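You operate a simulated robot arm through the tools that you are given. There is no shell and no other tool.

You are at the controls of a simulated robot arm. One attempt, no reset.

Task
Take the pipe unit off test and stick the warning label on it.
Fine: stop in, key off, label pressed down on its patch, yellow tag on top.

The check looks at the end state, three seconds after you hand in, the way a careful person would. Anything else that was tipped, shoved, dropped, spilled or broken makes it a failure.

Robot
A 6-joint arm with a three-finger gripper, fixed in place. Base frame: the origin is at the foot of the arm, x ahead of it, y to its left, z up. Units: mm, rad, N and s.
Its first joint turns from -2.897 to 2.897 rad. Payload 4.89 kg.
The TCP is the grasp point between the finger pads, 30 mm short of the fingertips. In the tool frame z runs along the fingers and y along their closing line. The gripper opens to 164 mm. The gripper's body begins 125 mm behind the TCP.
Orientation is that of the tool frame in the base frame, as a unit quaternion [w, x, y, z]. With the fingers straight down and closing along the base's y, the tool's x points along the base's -x, its y along +y and its z along -z.

Tools
- The arm moves only by the tool move_arm. Its argument "motion" is a list of rows, each an object (a shift or turn left out is 0, a gripper value left out holds the last) with "offset": the shift along the base's x, y, z in mm, a list of three; "rot": the turn, a rotation vector about the base's x, y, z in rad, a list of three; "fingers": the opening in per cent of the stroke, from 0 (shut) to 100 (fully open). In form: [{"offset": [dx, dy, dz], "rot": [ax, ay, az], "fingers": fingers}, ...]. A call has 1 to 20 rows; each row is the pose to reach, as a shift and turn from the pose commanded when the call began. A row lasts 0.2 s, in which the tool goes at most 50 mm and 0.15 rad; a call with a longer step from one row to the next is refused whole, and so is a gripper value outside its range. Where a pose cannot be reached the arm comes as near as it can. A force on the tool above 40 N (or 10 N above the force at the start of the call, whichever is more), or a blocked arm, ends the call early, and 0.2 s more pass. The fingers move at their own pace (about 108 mm/s each) and stop on an object; they squeeze with about 42 N. The grip force told is the motor's: it shows also when the fingers shut on nothing. Time passes only in rows, and 0.2 s behind the last, so rows that repeat a pose let the fingers close. The reply holds the time, the measured pose of the TCP, the force on the tool along the base axes, the opening and the grip force, in the units named above and with some noise, with the torque about the TCP (base axes, N m) and any sound that the robot's microphone picked up, and new pictures: "show" is both (left out), scene, wrist or none.
- Cameras (640 x 400 px; columns grow to the right, rows downward): "scene" is fixed at [62.9, -490.7, 1582]; the picture's right is [-0.78, -0.62, 0.00], its down [-0.38, 0.48, -0.79] and it looks along [0.49, -0.62, -0.62] (base axes); focal length 247 px, centre (320, 200). "wrist" rides on the gripper at [76, -2, -152] in the tool frame; the picture's right is [0.02, 1.00, 0.00], its down [-0.88, 0.02, -0.47] and it looks along [-0.47, 0.01, 0.88] (tool axes); focal length 247 px, centre (320, 200). There is no depth. A picture from a camera that has moved, and an enlarged one, comes with that camera's place and axes in the base frame and with its lens. The place of the scene camera against the robot may be out by one fixed shift of up to 25 mm in any direction.
- slide_trunk(by): slides the trunk up (or, below 0, down) by that many mm; the arm rides with it, the base frame stays. It gives what a move gives, with no picture.
- inspect(camera, box): a new picture of the part [left, top, right, bottom] of that camera's present view, enlarged. The clock stands still meanwhile.
- close_job(): hands the job in; it is judged then, once.

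Places have to be worked out from the pictures, the camera data and where the tool is seen. Open the gripper and draw the arm clear of the work before you hand the job in, unless the task says otherwise.

The tools are called after "Call:" by a JSON object that holds its "api" and its "payload". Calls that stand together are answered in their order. move_arm: Moves the arm, as the interface text tells. Its arguments: {"type":"object","properties":{"motion":{"type":"array"},"show":{"type":"string","enum":["both","scene","wrist","none"]}},"required":["motion"]} The other tools are called the same way: slide_trunk (by) slides the trunk up or down; inspect (camera, box) takes an enlarged picture of a part of a camera's view; close_job () hands the job in.

At the start:

```text
clock: 0.0
tcp_pos: [212.5, -582.0, 1431.2]
orientation: [0.0, 0.0, 1.0, 0.0]
wrist_force: [0.4, -0.2, -0.1]
wrist_torque: [-0.01, 0.04, -0.01]
opening: 163.9
grip_force: 0.0
trunk travel left (down, up): [-275.0, 115.0]
```

scene: 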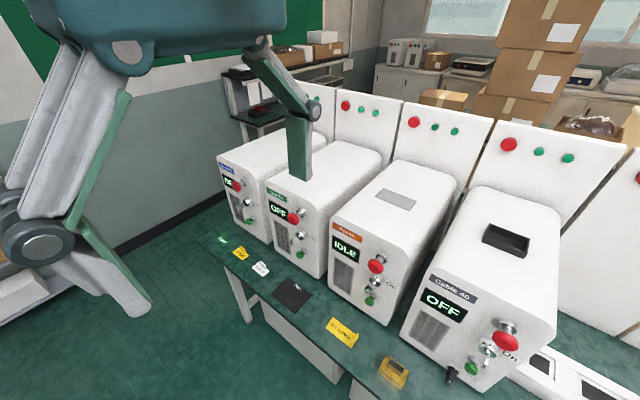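
wrist: 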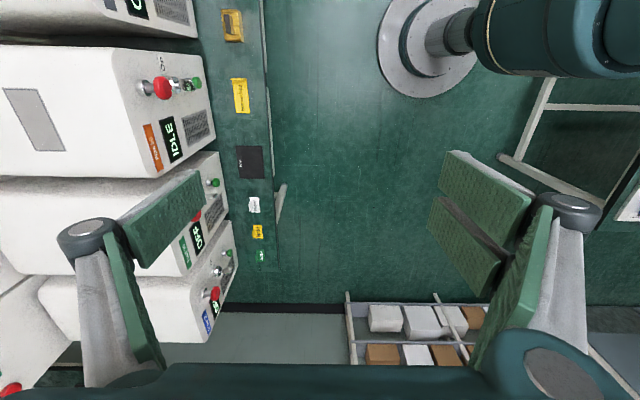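

I see a row of white units; one with orange label shows "IDLE". I'll zoom in on the scene to read labels and find the objects.

Call:
{"api": "inspect", "payload": {"camera": "scene", "box": [200, 130, 400, 290]}}

Call:
{"api": "inspect", "payload": {"camera": "scene", "box": [320, 160, 560, 400]}}

Call:
{"api": "inspect", "payload": {"camera": "scene", "box": [200, 220, 440, 400]}}

Call:
{"api": "inspect", "payload": {"camera": "wrist", "box": [0, 0, 280, 180]}}

Call:
{"api": "inspect", "payload": {"camera": "wrist", "box": [100, 140, 300, 350]}}

```text
2.50 times, centred on (300, 210) of scene
camera zoom: at [62.9, -490.7, 1582.0], right [-0.78, -0.62, 0.0], down [-0.38, 0.48, -0.79], along [0.49, -0.62, -0.62], focal length 618 px, centre (370, 175)
```

zoom: 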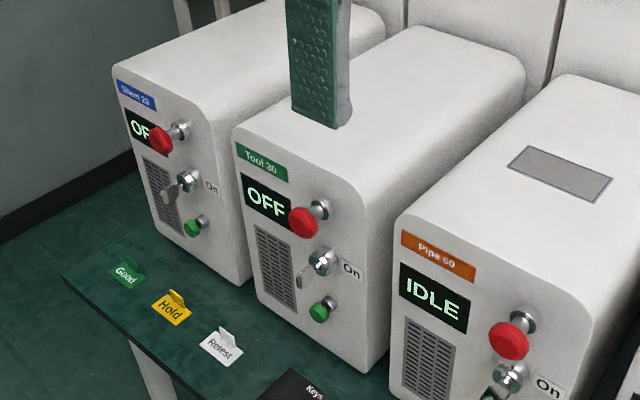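

```text
1.67 times, centred on (440, 280) of scene
camera zoom: at [62.9, -490.7, 1582.0], right [-0.78, -0.62, 0.0], down [-0.38, 0.48, -0.79], along [0.49, -0.62, -0.62], focal length 412 px, centre (120, 67)
```

zoom: 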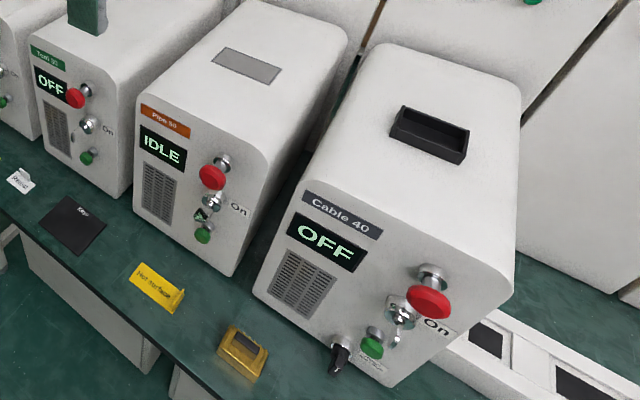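

```text
2.22 times, centred on (320, 310) of scene
camera zoom: at [62.9, -490.7, 1582.0], right [-0.78, -0.62, 0.0], down [-0.38, 0.48, -0.79], along [0.49, -0.62, -0.62], focal length 550 px, centre (320, -44)
```

zoom: 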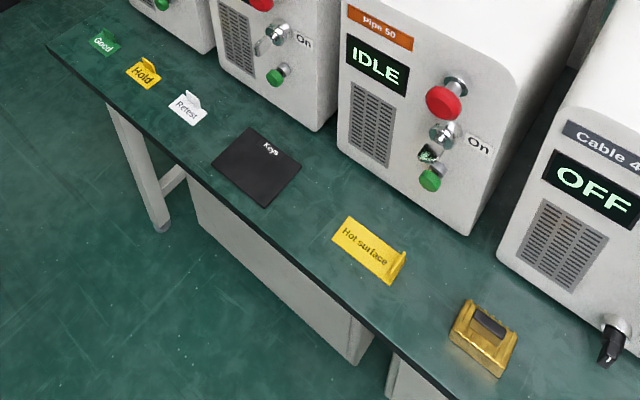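

```text
2.22 times, centred on (140, 90) of wrist
camera zoom: at [137.5, -584.7, 1582.8], right [-0.02, 1.0, 0.0], down [0.88, 0.02, 0.47], along [0.47, 0.01, -0.88], focal length 549 px, centre (720, 444)
```

zoom: 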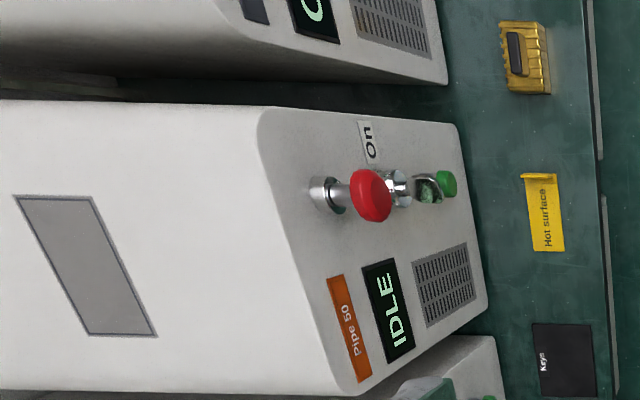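

```text
1.90 times, centred on (200, 245) of wrist
camera zoom: at [137.5, -584.7, 1582.8], right [-0.02, 1.0, 0.0], down [0.88, 0.02, 0.47], along [0.47, 0.01, -0.88], focal length 470 px, centre (549, 114)
```

zoom: 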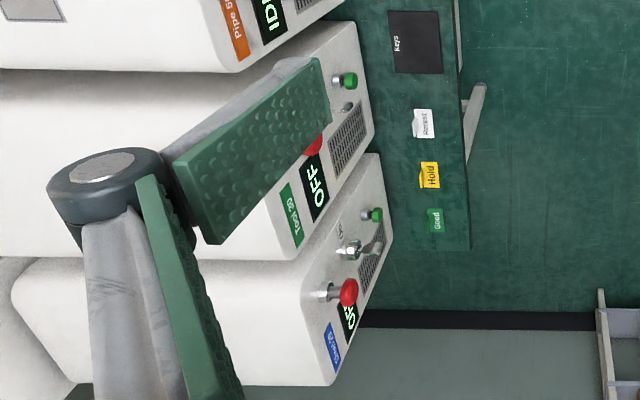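

The Pipe 50 unit (orange label, IDLE) has its red stop, key and green button on the panel facing +y, and a grey patch on top. The "Hot surface" label and the yellow "Hold" tag lie on the bench. I'll turn the tool −90° about z so the wrist camera faces the panel.

Call:
{"api": "move_arm", "payload": {"motion": [{"offset": [-5, 0, 0], "rot": [0, 0, -0.143]}, {"offset": [-10, 0, 0], "rot": [0, 0, -0.286]}, {"offset": [-20, 0, 0], "rot": [0, 0, -0.429]}, {"offset": [-30, 0, 0], "rot": [0, 0, -0.572]}, {"offset": [-40, 0, 0], "rot": [0, 0, -0.715]}, {"offset": [-50, 0, 0], "rot": [0, 0, -0.858]}, {"offset": [-60, 0, 0], "rot": [0, 0, -1.0]}, {"offset": [-70, 0, 0], "rot": [0, 0, -1.143]}, {"offset": [-80, 0, 0], "rot": [0, 0, -1.286]}, {"offset": [-90, 0, 0], "rot": [0, 0, -1.429]}, {"offset": [-100, 0, 0], "rot": [0, 0, -1.5708]}]}}

```text
clock: 2.4
tcp_pos: [113.3, -583.1, 1431.9]
orientation: [0.0, 0.708, 0.706, 0.0]
wrist_force: [-0.2, -0.3, -1.1]
wrist_torque: [0.0, 0.02, 0.0]
opening: 163.7
grip_force: 0.1
trunk travel left (down, up): [-275.0, 115.0]
camera wrist: at [112.7, -506.8, 1582.9], right [1.0, 0.02, 0.0], down [0.02, -0.88, 0.47], along [0.01, -0.47, -0.88], focal length 247 px, centre (320, 200)
```

scene: 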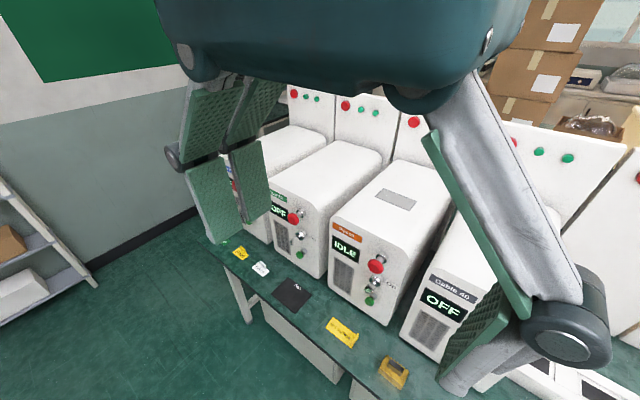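
wrist: 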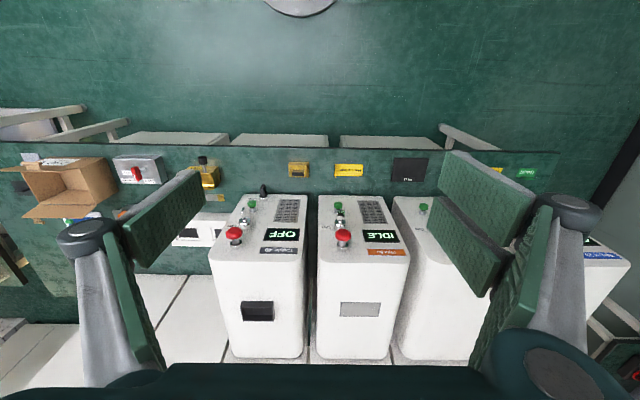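

The wrist camera now views the Pipe panel (picture upside down, right = +x). I'll zoom in on the panel and bench items.

Call:
{"api": "inspect", "payload": {"camera": "wrist", "box": [310, 180, 420, 270]}}

Call:
{"api": "inspect", "payload": {"camera": "wrist", "box": [270, 140, 450, 250]}}

Call:
{"api": "inspect", "payload": {"camera": "wrist", "box": [0, 130, 260, 290]}}

Call:
{"api": "inspect", "payload": {"camera": "scene", "box": [310, 200, 430, 330]}}

```text
4.44 times, centred on (365, 225) of wrist
camera zoom: at [112.7, -506.8, 1582.9], right [1.0, 0.02, 0.0], down [0.02, -0.88, 0.47], along [0.01, -0.47, -0.88], focal length 1098 px, centre (120, 89)
```

zoom: 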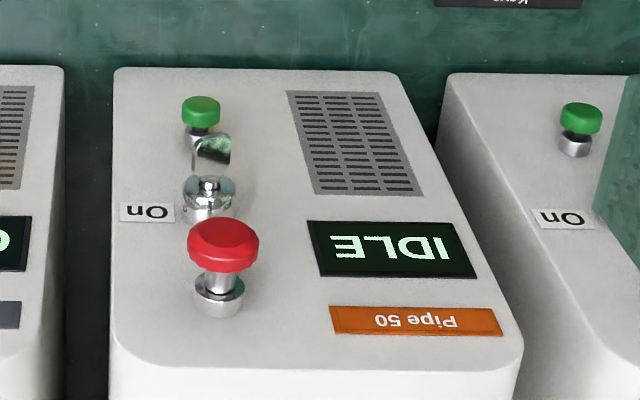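

```text
3.56 times, centred on (360, 195) of wrist
camera zoom: at [112.7, -506.8, 1582.9], right [1.0, 0.02, 0.0], down [0.02, -0.88, 0.47], along [0.01, -0.47, -0.88], focal length 878 px, centre (178, 218)
```

zoom: 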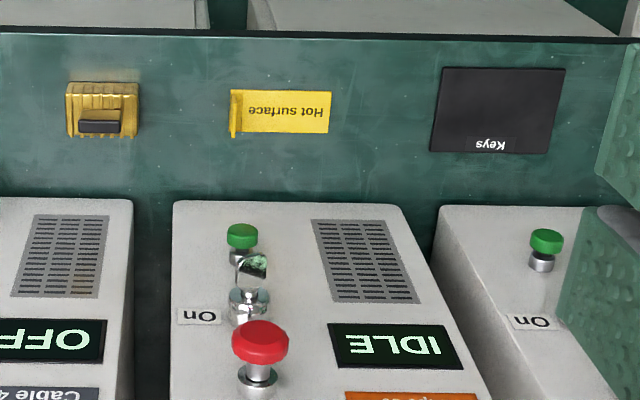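

```text
2.46 times, centred on (130, 210) of wrist
camera zoom: at [112.7, -506.8, 1582.9], right [1.0, 0.02, 0.0], down [0.02, -0.88, 0.47], along [0.01, -0.47, -0.88], focal length 608 px, centre (788, 175)
```

zoom: 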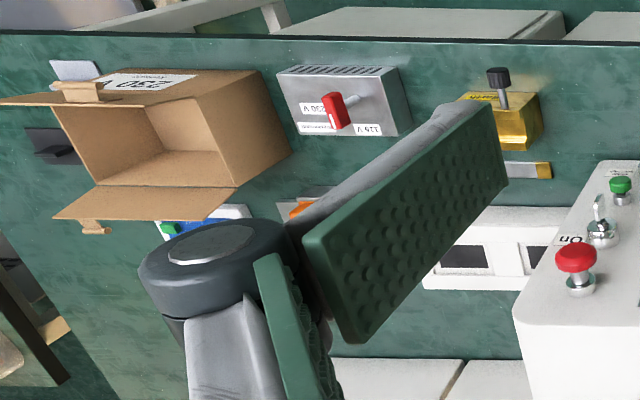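

```text
3.08 times, centred on (370, 265) of scene
camera zoom: at [62.9, -490.7, 1582.0], right [-0.78, -0.62, 0.0], down [-0.38, 0.48, -0.79], along [0.49, -0.62, -0.62], focal length 761 px, centre (166, 0)
```

zoom: 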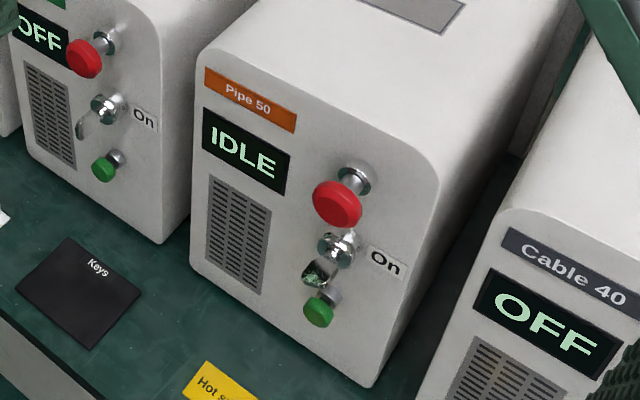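

Triangulating the two wrist views gives: stop ≈ (181,-895,1048), key ≈ (184,-900,945), Hot-surface label ≈ (228,-837,728), patch ≈ (235,-1100,1119), Hold tag ≈ (765,-828,728). I'll move lower with a tilt for a more frontal, closer look at the panel, well clear of it.

Call:
{"api": "move_arm", "payload": {"motion": [{"offset": [10, -5, -35], "rot": [-0.075, 0, 0]}, {"offset": [20, -12, -70], "rot": [-0.15, 0, 0]}, {"offset": [30, -20, -105], "rot": [-0.225, 0, 0]}, {"offset": [40, -28, -140], "rot": [-0.3, 0, 0]}, {"offset": [50, -36, -175], "rot": [-0.375, 0, 0]}, {"offset": [60, -44, -210], "rot": [-0.45, 0, 0]}, {"offset": [65, -50, -245], "rot": [-0.525, 0, 0]}, {"offset": [70, -57, -280], "rot": [-0.6, 0, 0]}]}}

```text
clock: 4.2
tcp_pos: [182.8, -638.6, 1151.4]
orientation: [0.21, 0.676, 0.675, -0.21]
wrist_force: [-0.5, 1.6, -0.1]
wrist_torque: [-0.08, -0.06, 0.04]
opening: 163.9
grip_force: 0.1
trunk travel left (down, up): [-275.0, 115.0]
camera wrist: at [181.8, -490.1, 1232.7], right [1.0, 0.02, -0.01], down [0.02, -0.46, 0.89], along [0.01, -0.89, -0.46], focal length 247 px, centre (320, 200)
```

scene: 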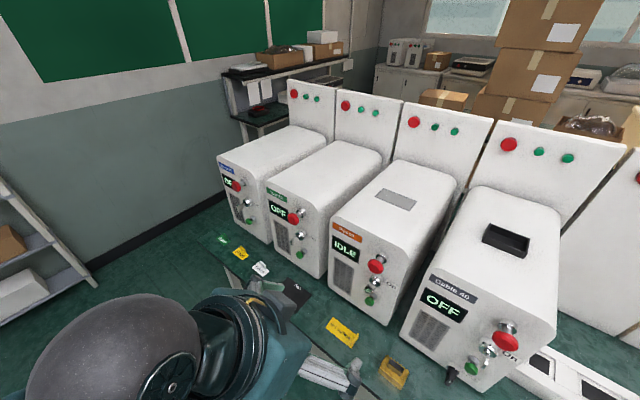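
wrist: 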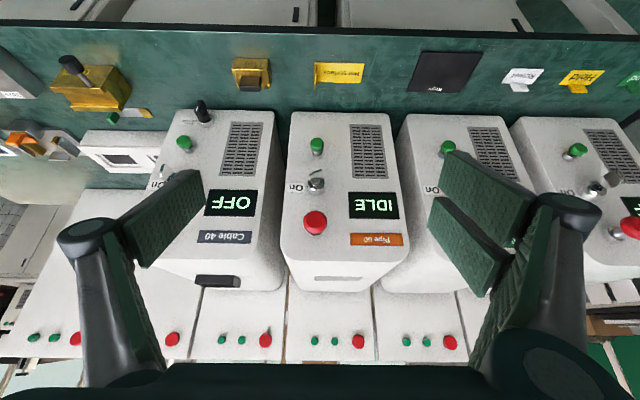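

Good frontal view of the panels. Zooming in on the Pipe's stop/key and the neighbours' keys for comparison.

Call:
{"api": "inspect", "payload": {"camera": "wrist", "box": [285, 130, 365, 240]}}

Call:
{"api": "inspect", "payload": {"camera": "wrist", "box": [140, 90, 220, 200]}}

Call:
{"api": "inspect", "payload": {"camera": "wrist", "box": [540, 120, 640, 250]}}

Call:
{"api": "inspect", "payload": {"camera": "wrist", "box": [400, 40, 640, 150]}}

Call:
{"api": "inspect", "payload": {"camera": "wrist", "box": [210, 40, 400, 130]}}

Call:
{"api": "inspect", "payload": {"camera": "scene", "box": [260, 180, 330, 260]}}

Call:
{"api": "inspect", "payload": {"camera": "scene", "box": [340, 230, 410, 310]}}

Call:
{"api": "inspect", "payload": {"camera": "scene", "box": [430, 300, 530, 390]}}

```text
3.64 times, centred on (325, 185) of wrist
camera zoom: at [181.8, -490.1, 1232.7], right [1.0, 0.02, -0.01], down [0.02, -0.46, 0.89], along [0.01, -0.89, -0.46], focal length 898 px, centre (302, 254)
```

zoom: 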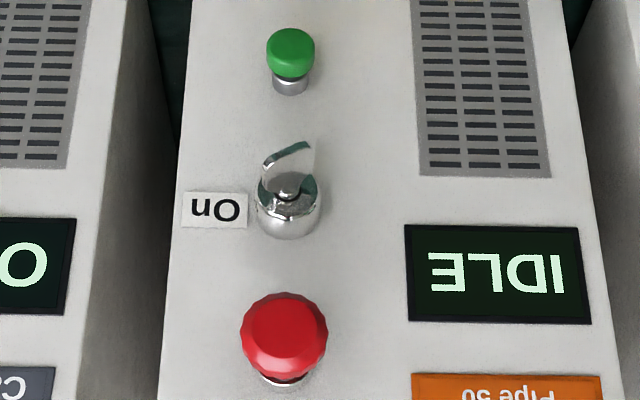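

```text
3.64 times, centred on (180, 145) of wrist
camera zoom: at [181.8, -490.1, 1232.7], right [1.0, 0.02, -0.01], down [0.02, -0.46, 0.89], along [0.01, -0.89, -0.46], focal length 898 px, centre (829, 400)
```

zoom: 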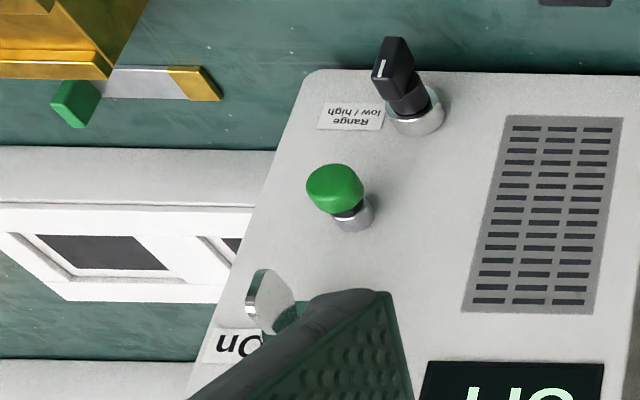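

```text
3.08 times, centred on (590, 185) of wrist
camera zoom: at [181.8, -490.1, 1232.7], right [1.0, 0.02, -0.01], down [0.02, -0.46, 0.89], along [0.01, -0.89, -0.46], focal length 760 px, centre (-511, 246)
```

zoom: 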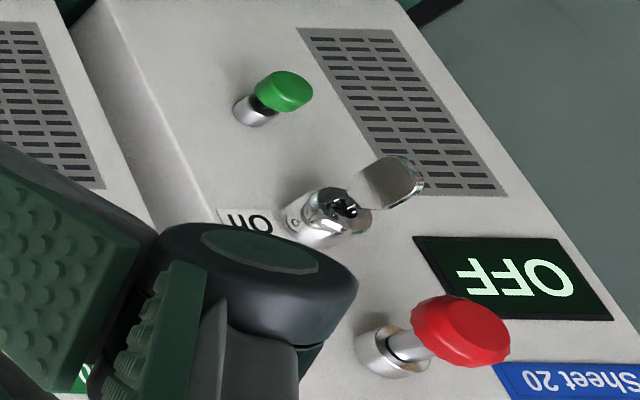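

```text
2.67 times, centred on (520, 95) of wrist
camera zoom: at [181.8, -490.1, 1232.7], right [1.0, 0.02, -0.01], down [0.02, -0.46, 0.89], along [0.01, -0.89, -0.46], focal length 659 px, centre (-213, 480)
```

zoom: 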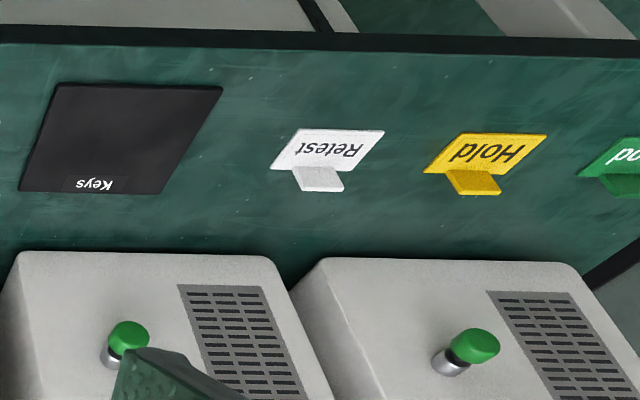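

```text
3.37 times, centred on (305, 85) of wrist
camera zoom: at [181.8, -490.1, 1232.7], right [1.0, 0.02, -0.01], down [0.02, -0.46, 0.89], along [0.01, -0.89, -0.46], focal length 832 px, centre (370, 587)
```

zoom: 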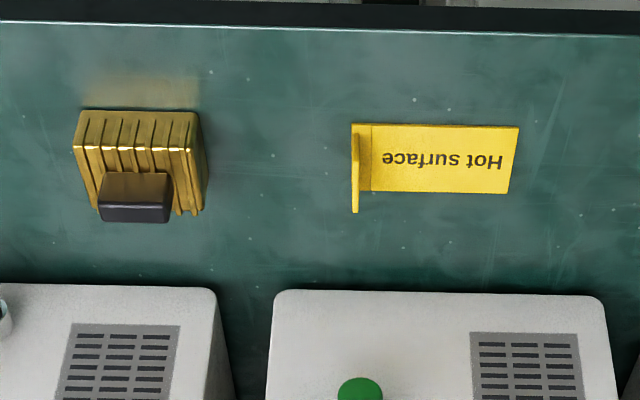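

```text
5.00 times, centred on (295, 220) of scene
camera zoom: at [62.9, -490.7, 1582.0], right [-0.78, -0.62, 0.0], down [-0.38, 0.48, -0.79], along [0.49, -0.62, -0.62], focal length 1237 px, centre (445, 100)
```

zoom: 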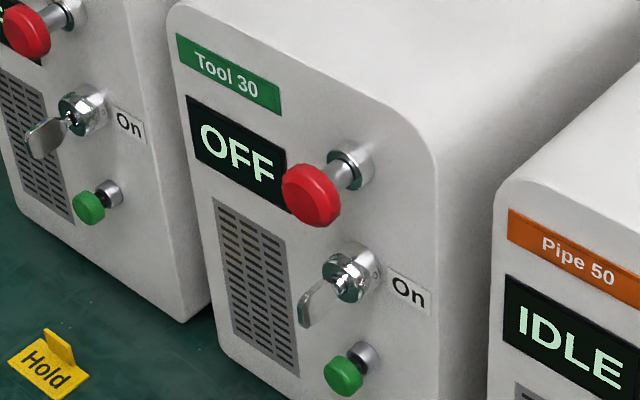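

```text
5.00 times, centred on (375, 270) of scene
camera zoom: at [62.9, -490.7, 1582.0], right [-0.78, -0.62, 0.0], down [-0.38, 0.48, -0.79], along [0.49, -0.62, -0.62], focal length 1237 px, centre (45, -150)
```

zoom: 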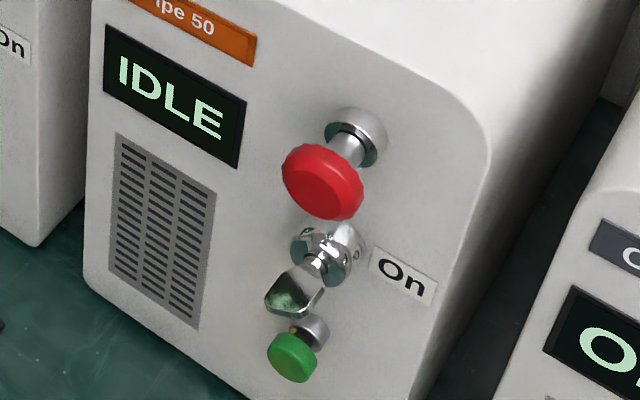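

```text
4.44 times, centred on (480, 345) of scene
camera zoom: at [62.9, -490.7, 1582.0], right [-0.78, -0.62, 0.0], down [-0.38, 0.48, -0.79], along [0.49, -0.62, -0.62], focal length 1099 px, centre (-391, -444)
```

zoom: 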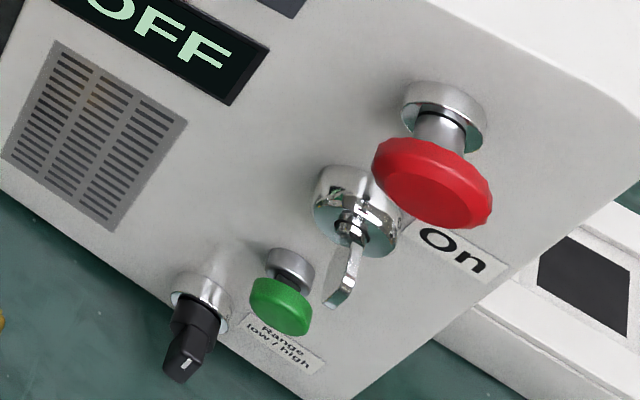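

Off keys stand vertical, while the Pipe key lies roughly 60° turned towards "On". The refined stop front is ≈ (179,-875,1076). I'll bring the tool horizontal (pointing −y), close the fingers and stand off in front of the stop.

Call:
{"api": "move_arm", "payload": {"motion": [{"offset": [0, -15, -10], "rot": [-0.14, 0, 0], "fingers": 0}, {"offset": [-1, -30, -20], "rot": [-0.28, 0, 0]}, {"offset": [-1, -45, -30], "rot": [-0.42, 0, 0]}, {"offset": [-2, -60, -40], "rot": [-0.56, 0, 0]}, {"offset": [-2, -75, -50], "rot": [-0.7, 0, 0]}, {"offset": [-3, -90, -60], "rot": [-0.84, 0, 0]}, {"offset": [-4, -105, -75], "rot": [-0.971, 0, 0]}, {"offset": [-4, -125, -75], "rot": [-0.971, 0, 0]}]}}

```text
clock: 6.0
tcp_pos: [202.8, -815.2, 1193.0]
orientation: [0.5, 0.501, 0.501, -0.499]
wrist_force: [-0.1, -1.4, -0.7]
wrist_torque: [-0.08, 0.0, -0.03]
opening: 0.0
grip_force: 42.2
out of reach, approached as far as the arm can: row 4, 5, 6, 7, 8
trunk travel left (down, up): [-275.0, 115.0]
camera wrist: at [201.3, -664.0, 1116.4], right [1.0, 0.0, -0.02], down [0.02, 0.47, 0.88], along [0.01, -0.88, 0.47], focal length 247 px, centre (320, 200)
```

scene: 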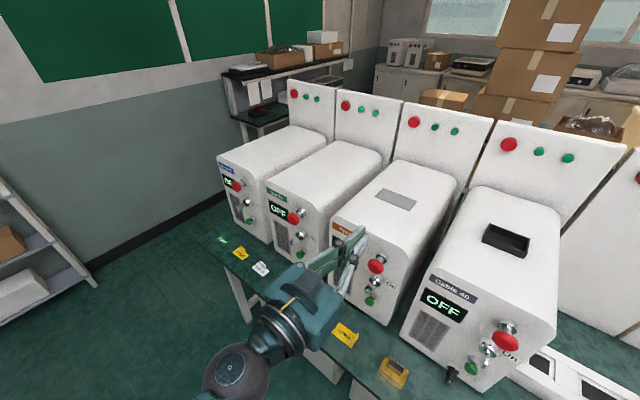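
wrist: 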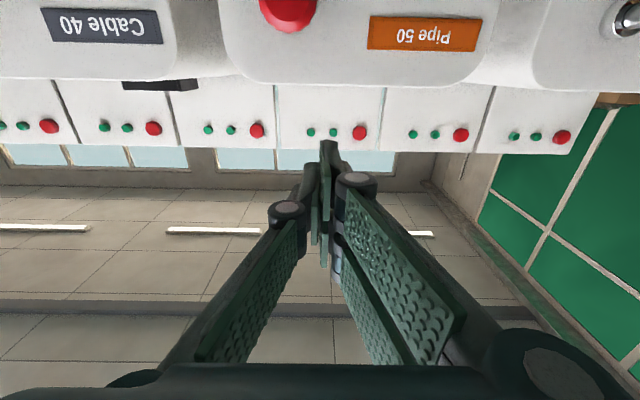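

The horizontal pose stalled at (203,-815,1193): too folded for the current trunk height. I'll lower the trunk so the same posture comes down to stop height; fingertips are at y≈-845, still ~30 mm short of the stop.

Call:
{"api": "slide_trunk", "payload": {"by": -60}}

```text
clock: 7.0
tcp_pos: [202.5, -814.5, 1134.2]
orientation: [0.5, 0.501, 0.5, -0.5]
wrist_force: [-0.6, -1.0, -0.3]
wrist_torque: [0.02, 0.01, 0.03]
opening: 0.2
grip_force: 42.3
trunk travel left (down, up): [-215.0, 175.0]
```

The arm rides down with the trunk as expected. I'll test what the commanded pose now is with a zero move.

Call:
{"api": "move_arm", "payload": {"motion": [{"offset": [0, 0, 0]}]}}

```text
clock: 7.4
tcp_pos: [200.9, -813.9, 1134.8]
orientation: [0.5, 0.5, 0.501, -0.499]
wrist_force: [-0.5, -0.3, 0.0]
wrist_torque: [-0.04, 0.0, 0.0]
opening: 0.2
grip_force: 42.0
trunk travel left (down, up): [-215.0, 175.0]
camera wrist: at [201.0, -662.9, 1057.1], right [1.0, 0.0, -0.02], down [0.02, 0.47, 0.88], along [0.01, -0.88, 0.47], focal length 247 px, centre (320, 200)
```

scene: 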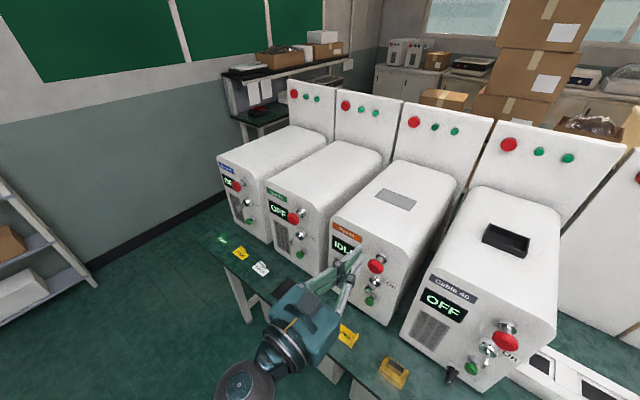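
wrist: 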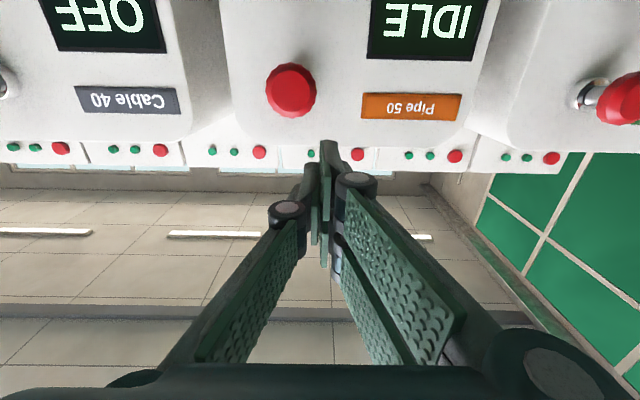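

The stop's front is now well fixed at ≈ (178,-880,1073). I'll lower the trunk another 100 mm so the arm has slack, then align with the stop.

Call:
{"api": "slide_trunk", "payload": {"by": -100}}

Call:
{"api": "move_arm", "payload": {"motion": [{"offset": [-8, 0, 13]}, {"offset": [-16, 0, 26]}, {"offset": [-23, 0, 38]}]}}

```text
clock: 8.7
tcp_pos: [201.9, -813.4, 1034.6]
orientation: [0.5, 0.5, 0.5, -0.5]
wrist_force: [-0.9, -0.6, 0.1]
wrist_torque: [0.02, 0.01, 0.03]
opening: 0.2
grip_force: 42.2
trunk travel left (down, up): [-115.0, 275.0]
```

```text
clock: 9.5
tcp_pos: [178.7, -815.0, 1070.9]
orientation: [0.499, 0.501, 0.5, -0.5]
wrist_force: [1.0, -0.7, -0.6]
wrist_torque: [-0.06, 0.0, -0.11]
opening: 0.0
grip_force: 42.3
trunk travel left (down, up): [-115.0, 275.0]
camera wrist: at [178.2, -663.7, 995.0], right [1.0, 0.0, -0.02], down [0.02, 0.47, 0.88], along [0.01, -0.88, 0.47], focal length 247 px, centre (320, 200)
```

scene: 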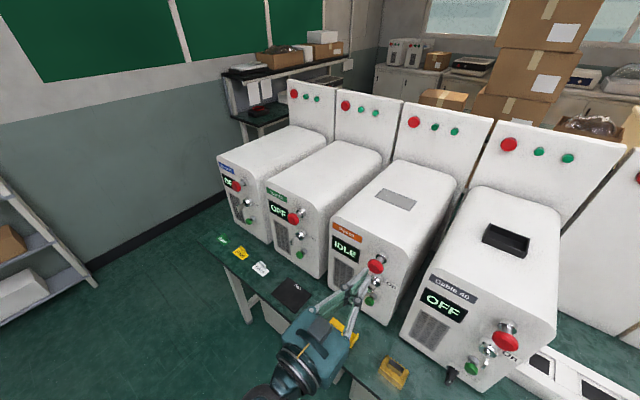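
wrist: 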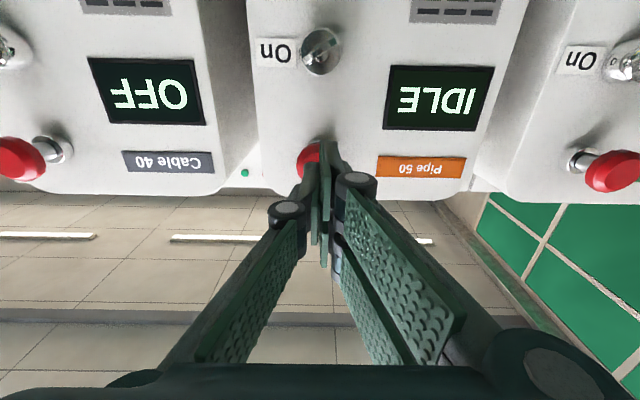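

The fingers line up in front of the stop, and the key is now seen almost face-on. Zooming in to confirm both.

Call:
{"api": "inspect", "payload": {"camera": "wrist", "box": [290, 10, 350, 90]}}

Call:
{"api": "inspect", "payload": {"camera": "wrist", "box": [270, 120, 380, 220]}}

Call:
{"api": "inspect", "payload": {"camera": "scene", "box": [320, 230, 410, 330]}}

```text
5.00 times, centred on (320, 50) of wrist
camera zoom: at [178.2, -663.7, 995.0], right [1.0, 0.0, -0.02], down [0.02, 0.47, 0.88], along [0.01, -0.88, 0.47], focal length 1235 px, centre (320, 950)
```

zoom: 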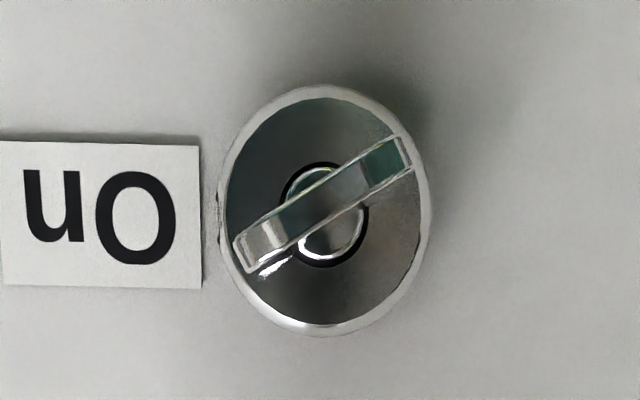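

```text
4.00 times, centred on (325, 170) of wrist
camera zoom: at [178.2, -663.7, 995.0], right [1.0, 0.0, -0.02], down [0.02, 0.47, 0.88], along [0.01, -0.88, 0.47], focal length 988 px, centre (300, 320)
```

zoom: 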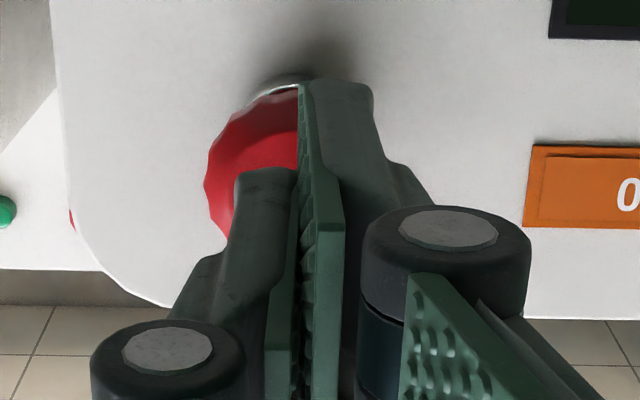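

```text
4.00 times, centred on (365, 280) of scene
camera zoom: at [62.9, -490.7, 1582.0], right [-0.78, -0.62, 0.0], down [-0.38, 0.48, -0.79], along [0.49, -0.62, -0.62], focal length 989 px, centre (140, -120)
```

zoom: 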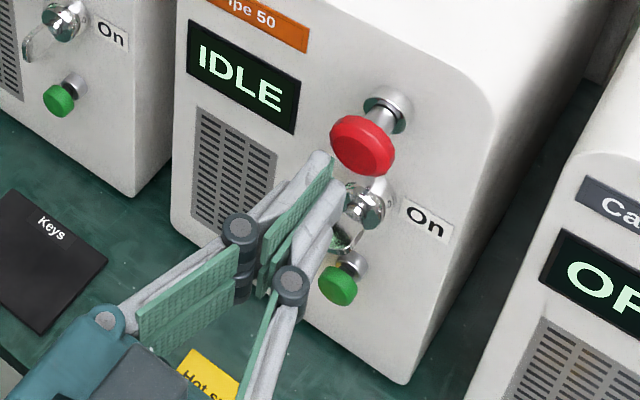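

Key axis ≈ (178.6, 983.5) in x,z, plate tilted ~33° from horizontal with its tip at y≈-868. The fingers are centred on the stop, so I push forward in small steps, relying on the force guard.

Call:
{"api": "move_arm", "payload": {"motion": [{"offset": [0, -15, 2]}, {"offset": [0, -25, 2]}, {"offset": [0, -30, 2]}, {"offset": [0, -34, 2]}, {"offset": [0, -38, 2]}, {"offset": [0, -42, 2]}, {"offset": [0, -46, 2]}, {"offset": [0, -50, 2]}, {"offset": [0, -54, 2]}]}}

```text
clock: 10.9
tcp_pos: [179.3, -852.5, 1074.4]
orientation: [0.499, 0.502, 0.5, -0.499]
wrist_force: [0.0, 23.0, -2.2]
wrist_torque: [0.02, -0.02, 0.01]
opening: 6.0
grip_force: 44.9
trunk travel left (down, up): [-115.0, 275.0]
stopped in row 7: the force on the tool passed its limit at 47 N (the readings are from after the stop); the commanded pose is now the measured one
camera wrist: at [178.1, -700.5, 996.9], right [1.0, 0.0, -0.02], down [0.02, 0.47, 0.88], along [0.01, -0.88, 0.47], focal length 247 px, centre (320, 200)
```

scene: 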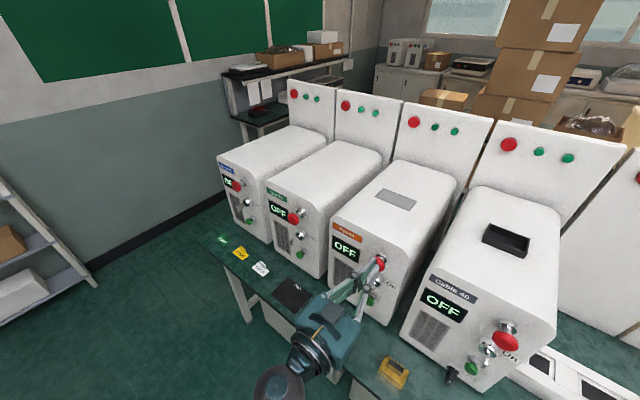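
wrist: 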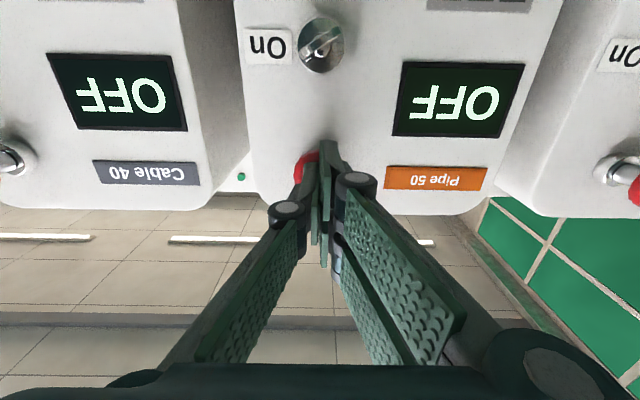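

The Pipe display now reads OFF, so the stop seems to have gone in. I back off straight and look whether it stays in.

Call:
{"api": "move_arm", "payload": {"motion": [{"offset": [0, 5, 0]}, {"offset": [0, 15, 0]}, {"offset": [0, 35, 0]}]}}

Call:
{"api": "inspect", "payload": {"camera": "scene", "box": [320, 220, 410, 320]}}

Call:
{"api": "inspect", "payload": {"camera": "wrist", "box": [260, 0, 380, 220]}}

```text
clock: 11.8
tcp_pos: [178.7, -820.1, 1073.0]
orientation: [0.499, 0.501, 0.5, -0.5]
wrist_force: [0.9, -0.1, -0.2]
wrist_torque: [-0.04, -0.02, 0.01]
opening: 0.0
grip_force: 45.1
trunk travel left (down, up): [-115.0, 275.0]
camera wrist: at [178.3, -667.7, 996.2], right [1.0, 0.0, -0.02], down [0.02, 0.47, 0.88], along [0.01, -0.88, 0.47], focal length 247 px, centre (320, 200)
```

scene: 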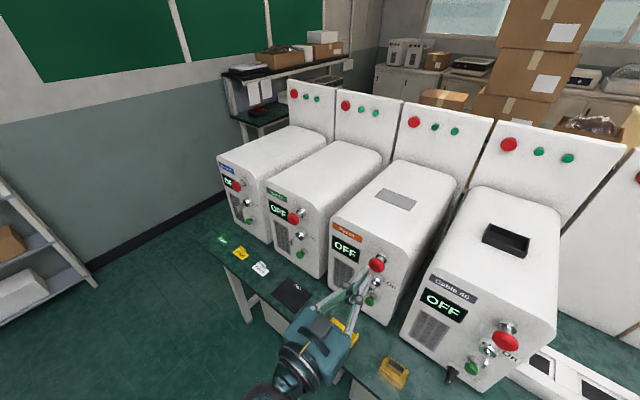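
wrist: 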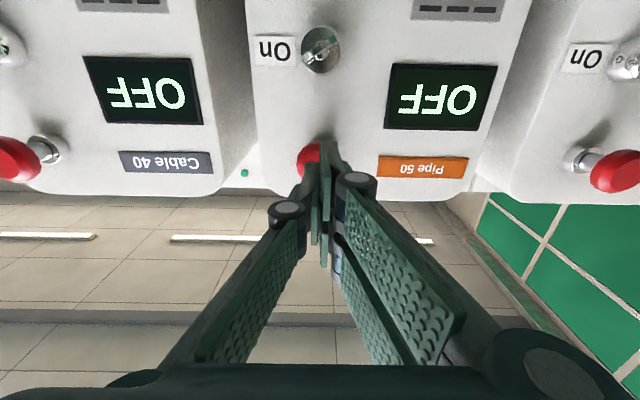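

```text
4.00 times, centred on (365, 270) of scene
camera zoom: at [62.9, -490.7, 1582.0], right [-0.78, -0.62, 0.0], down [-0.38, 0.48, -0.79], along [0.49, -0.62, -0.62], focal length 989 px, centre (140, -80)
```

zoom: 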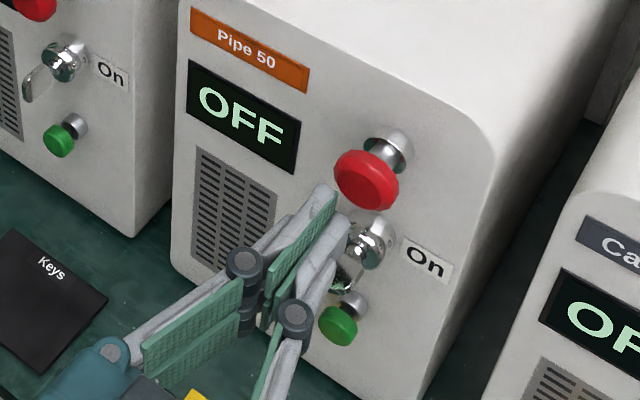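

```text
1.82 times, centred on (320, 110) of wrist
camera zoom: at [178.3, -667.7, 996.2], right [1.0, 0.0, -0.02], down [0.02, 0.47, 0.88], along [0.01, -0.88, 0.47], focal length 449 px, centre (320, 364)
```

zoom: 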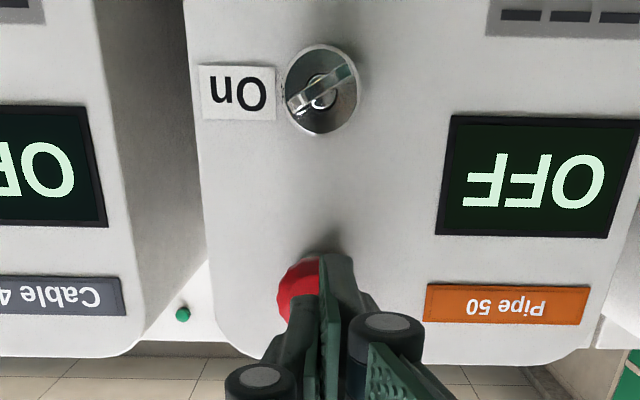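

The stop stays in and the display holds OFF. Next is the key: I'll roll the tool about −57° about y so the fingers close square to the key plate and open to ~45 mm, then lower the trunk to key height (z≈983).

Call:
{"api": "move_arm", "payload": {"motion": [{"offset": [0, 2, 0], "rot": [0, -0.143, 0], "fingers": 27}, {"offset": [0, 3, 0], "rot": [0, -0.286, 0]}, {"offset": [0, 3, 0], "rot": [0, -0.429, 0]}, {"offset": [0, 3, 0], "rot": [0, -0.572, 0]}, {"offset": [0, 3, 0], "rot": [0, -0.715, 0]}, {"offset": [0, 3, 0], "rot": [0, -0.858, 0]}, {"offset": [0, 3, 0], "rot": [0, -1.0, 0]}], "show": "scene"}}

Call:
{"api": "slide_trunk", "payload": {"by": -90}}

Call:
{"api": "move_arm", "payload": {"motion": [{"offset": [0, 0, 0]}]}}

```text
clock: 13.3
tcp_pos: [178.8, -816.7, 1074.2]
orientation: [0.679, 0.679, 0.198, -0.197]
wrist_force: [0.7, -0.2, -0.1]
wrist_torque: [0.03, 0.01, 0.0]
opening: 44.4
grip_force: 0.1
trunk travel left (down, up): [-115.0, 275.0]
```

scene: 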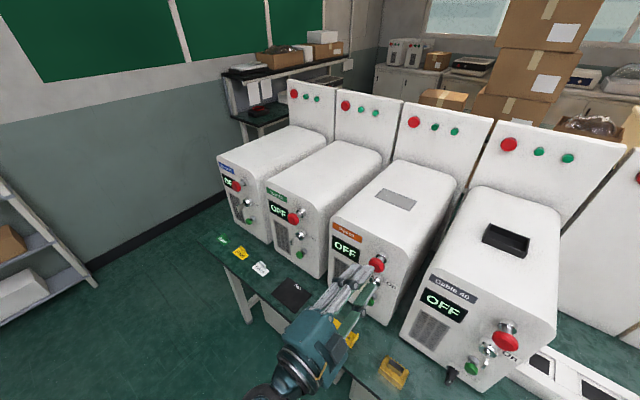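

```text
clock: 14.6
tcp_pos: [178.8, -816.5, 982.9]
orientation: [0.678, 0.678, 0.2, -0.199]
wrist_force: [1.5, 1.0, -0.1]
wrist_torque: [0.01, 0.03, 0.03]
opening: 44.5
grip_force: 0.0
trunk travel left (down, up): [-25.0, 365.0]
```

```text
clock: 15.0
tcp_pos: [179.4, -817.0, 984.4]
orientation: [0.678, 0.679, 0.199, -0.199]
wrist_force: [0.0, 0.0, -0.9]
wrist_torque: [0.02, -0.02, -0.05]
opening: 44.3
grip_force: 0.0
trunk travel left (down, up): [-25.0, 365.0]
camera wrist: at [242.7, -664.4, 940.5], right [0.56, 0.0, 0.83], down [-0.73, 0.47, 0.49], along [-0.39, -0.88, 0.26], focal length 247 px, centre (320, 200)
```

scene: 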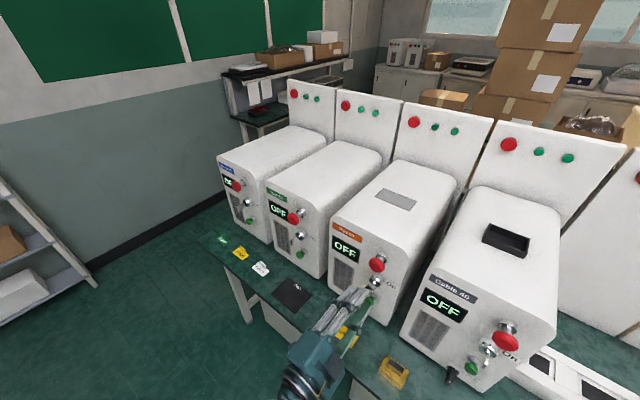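
wrist: 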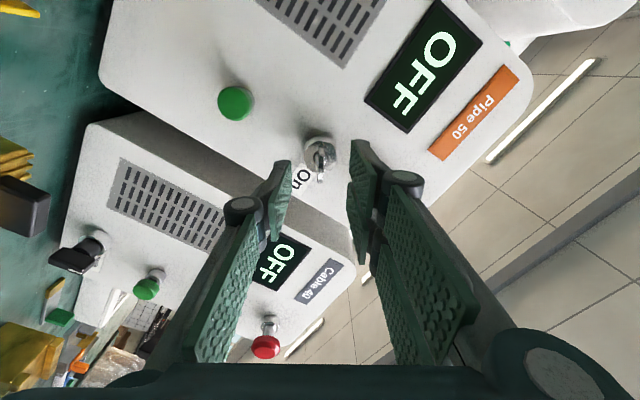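

The key sits between the open fingers. Zooming to check the centring and plate alignment.

Call:
{"api": "inspect", "payload": {"camera": "wrist", "box": [260, 110, 390, 210]}}

Call:
{"api": "inspect", "payload": {"camera": "scene", "box": [320, 240, 410, 340]}}

```text
4.00 times, centred on (325, 160) of wrist
camera zoom: at [242.7, -664.4, 940.5], right [0.56, 0.0, 0.83], down [-0.73, 0.47, 0.49], along [-0.39, -0.88, 0.26], focal length 988 px, centre (300, 360)
```

zoom: 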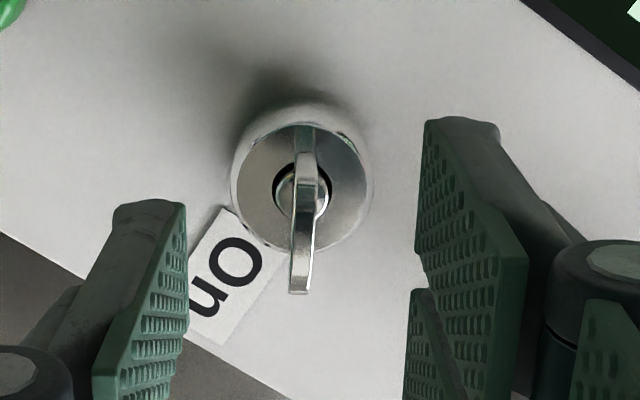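

```text
4.00 times, centred on (365, 290) of scene
camera zoom: at [62.9, -490.7, 1582.0], right [-0.78, -0.62, 0.0], down [-0.38, 0.48, -0.79], along [0.49, -0.62, -0.62], focal length 989 px, centre (140, -160)
```

zoom: 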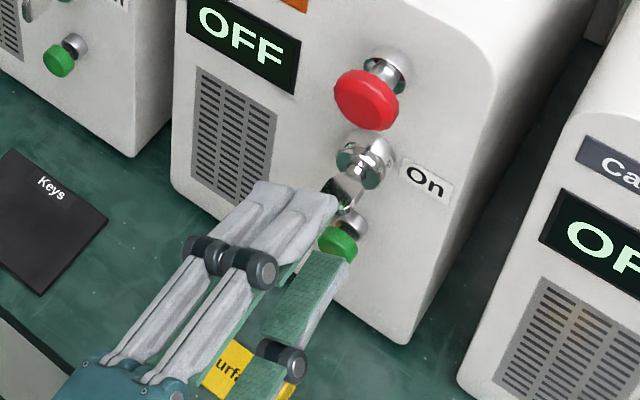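

The plate is parallel to and centred between the fingers. I move in to put the tips at y≈-887 (lock face ≈ -898), keeping the fingers open.

Call:
{"api": "move_arm", "payload": {"motion": [{"offset": [-0.5, -10, -0.5]}, {"offset": [-0.5, -20, -0.5]}, {"offset": [-0.5, -28, -0.5]}, {"offset": [-0.5, -34, -0.5]}, {"offset": [-0.5, -40, -0.5]}]}}

Call:
{"api": "inspect", "payload": {"camera": "wrist", "box": [260, 90, 390, 190]}}

Call:
{"api": "inspect", "payload": {"camera": "scene", "box": [320, 240, 410, 340]}}

```text
clock: 16.2
tcp_pos: [178.6, -855.6, 983.3]
orientation: [0.678, 0.679, 0.199, -0.199]
wrist_force: [-0.5, 0.6, -0.6]
wrist_torque: [0.04, 0.0, 0.0]
opening: 44.2
grip_force: 0.1
trunk travel left (down, up): [-25.0, 365.0]
camera wrist: at [242.1, -704.0, 940.4], right [0.56, 0.0, 0.83], down [-0.73, 0.47, 0.49], along [-0.39, -0.88, 0.26], focal length 247 px, centre (320, 200)
```

scene: 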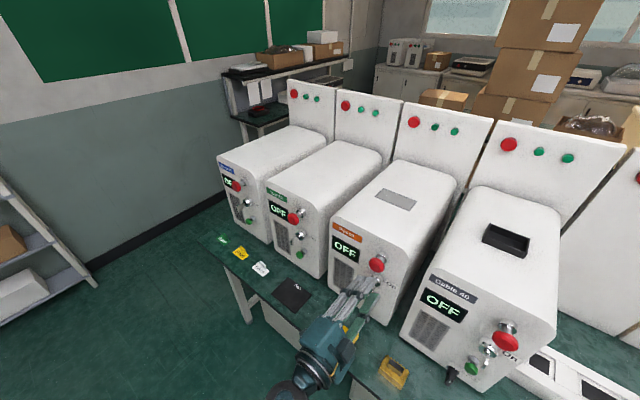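
wrist: 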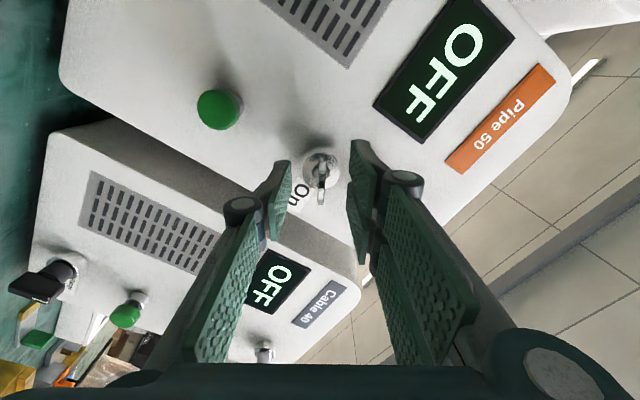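

```text
4.00 times, centred on (325, 140) of wrist
camera zoom: at [242.1, -704.0, 940.4], right [0.56, 0.0, 0.83], down [-0.73, 0.47, 0.49], along [-0.39, -0.88, 0.26], focal length 988 px, centre (300, 440)
```

zoom: 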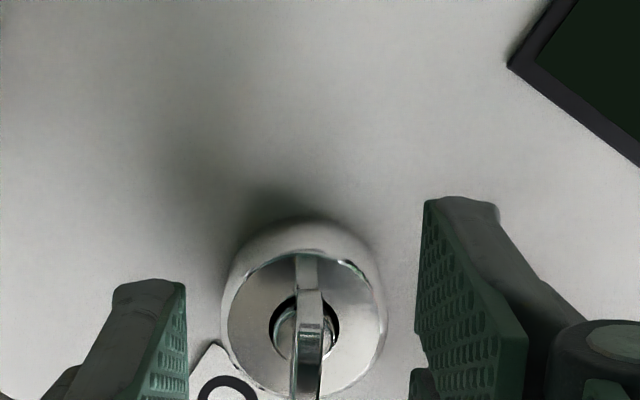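

```text
4.00 times, centred on (365, 290) of scene
camera zoom: at [62.9, -490.7, 1582.0], right [-0.78, -0.62, 0.0], down [-0.38, 0.48, -0.79], along [0.49, -0.62, -0.62], focal length 989 px, centre (140, -160)
```

zoom: 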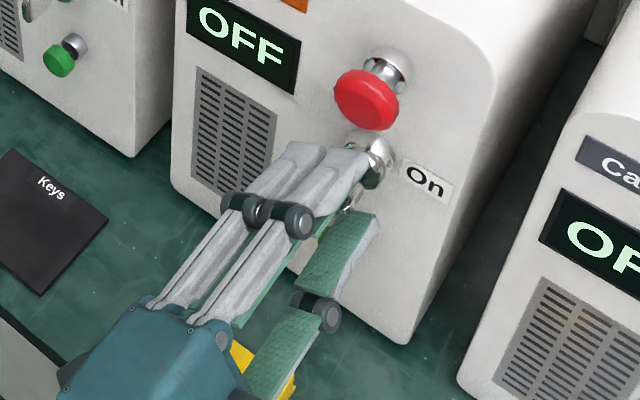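

The key plate is between the pads, centred. Closing the fingers on it.

Call:
{"api": "move_arm", "payload": {"motion": [{"offset": [0, 0, 0], "fingers": 0}, {"offset": [0, 0, 0]}, {"offset": [0, 0, 0]}]}}

```text
clock: 17.0
tcp_pos: [179.6, -855.6, 983.6]
orientation: [0.679, 0.678, 0.201, -0.198]
wrist_force: [10.0, -13.6, 22.4]
wrist_torque: [-0.29, 0.04, 0.68]
opening: 5.9
grip_force: 45.2
trunk travel left (down, up): [-25.0, 365.0]
camera wrist: at [242.7, -704.1, 940.9], right [0.56, 0.0, 0.83], down [-0.73, 0.47, 0.49], along [-0.39, -0.88, 0.26], focal length 247 px, centre (320, 200)
```

scene: 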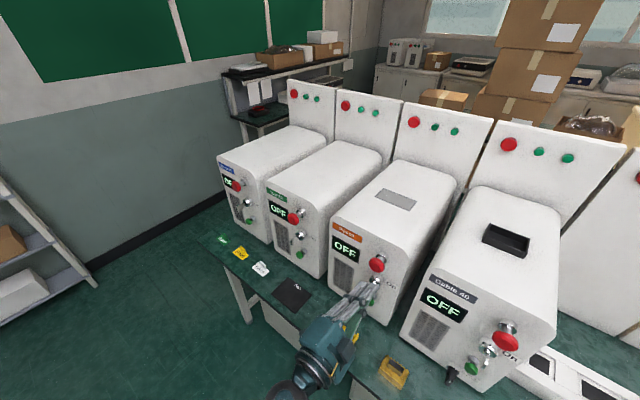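
wrist: 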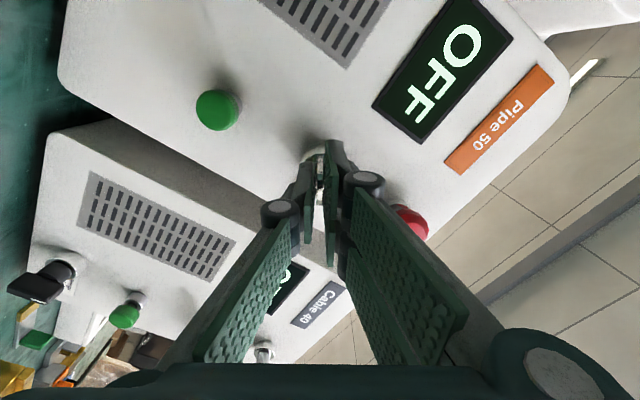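

Gripped at 5.9 mm (key thickness), with a side force of ~25 N along the closing line. I nudge 1 mm along it to centre and relieve the load before turning.

Call:
{"api": "move_arm", "payload": {"motion": [{"offset": [0.3, 0, 0.5]}, {"offset": [0.6, 0, 0.9]}], "show": "none"}}

```text
clock: 17.6
tcp_pos: [178.9, -855.9, 984.1]
orientation: [0.679, 0.679, 0.199, -0.197]
wrist_force: [6.7, -9.8, 10.3]
wrist_torque: [0.24, 0.0, 0.9]
opening: 6.1
grip_force: 44.9
trunk travel left (down, up): [-25.0, 365.0]
```

Moving that way relieves the load, so I continue a bit along all three axes.

Call:
{"api": "move_arm", "payload": {"motion": [{"offset": [0.4, -0.5, 0.4]}, {"offset": [0.7, -1, 0.7]}], "show": "none"}}

```text
clock: 18.2
tcp_pos: [178.4, -855.6, 983.9]
orientation: [0.678, 0.679, 0.199, -0.198]
wrist_force: [-1.8, 22.6, -19.7]
wrist_torque: [0.88, -0.04, 0.55]
opening: 6.3
grip_force: 44.8
trunk travel left (down, up): [-25.0, 365.0]
```

Slightly overshot; stepping back about two thirds to the zero-force point.

Call:
{"api": "move_arm", "payload": {"motion": [{"offset": [-0.1, 0.35, -0.25]}, {"offset": [-0.2, 0.69, -0.46]}], "show": "none"}}

```text
clock: 18.8
tcp_pos: [179.6, -855.9, 984.0]
orientation: [0.678, 0.679, 0.199, -0.199]
wrist_force: [-5.5, 24.6, -18.9]
wrist_torque: [0.36, -0.07, -0.3]
opening: 6.2
grip_force: 45.3
trunk travel left (down, up): [-25.0, 365.0]
```

Still loaded; I step a bit further the same way.

Call:
{"api": "move_arm", "payload": {"motion": [{"offset": [0, 0.5, -0.3]}, {"offset": [0, 1.0, -0.6]}, {"offset": [0, 1.0, -0.6]}], "show": "none"}}

```text
clock: 19.6
tcp_pos: [179.3, -855.6, 983.9]
orientation: [0.678, 0.679, 0.199, -0.198]
wrist_force: [-5.1, -12.5, 17.2]
wrist_torque: [-0.7, -0.05, -0.57]
opening: 6.0
grip_force: 45.3
trunk travel left (down, up): [-25.0, 365.0]
```

Close enough to neutral; I'll start turning the key: small roll steps about +y (top end of the key towards vertical).

Call:
{"api": "move_arm", "payload": {"motion": [{"offset": [0.1, -0.3, 0.3], "rot": [0, 0.04, 0]}, {"offset": [0.1, -0.3, 0.3], "rot": [0, 0.08, 0]}, {"offset": [0.1, -0.3, 0.3], "rot": [0, 0.12, 0]}, {"offset": [0.1, -0.3, 0.3], "rot": [0, 0.16, 0]}]}}

```text
clock: 20.6
tcp_pos: [179.1, -854.6, 983.8]
orientation: [0.66, 0.661, 0.253, -0.251]
wrist_force: [-9.3, -13.9, 12.2]
wrist_torque: [-0.68, -0.04, -0.67]
opening: 6.0
grip_force: 44.7
trunk travel left (down, up): [-25.0, 365.0]
camera wrist: at [235.3, -704.2, 931.3], right [0.68, 0.0, 0.73], down [-0.64, 0.47, 0.6], along [-0.35, -0.88, 0.32], focal length 247 px, centre (320, 200)
```

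scene: 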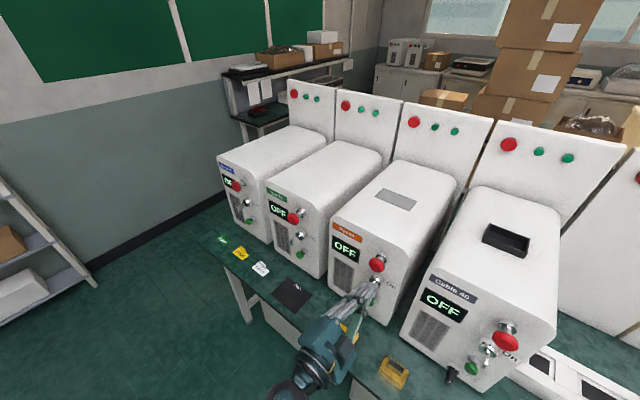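
wrist: 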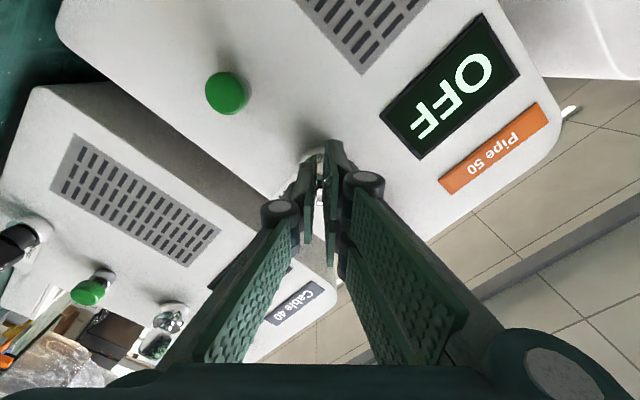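

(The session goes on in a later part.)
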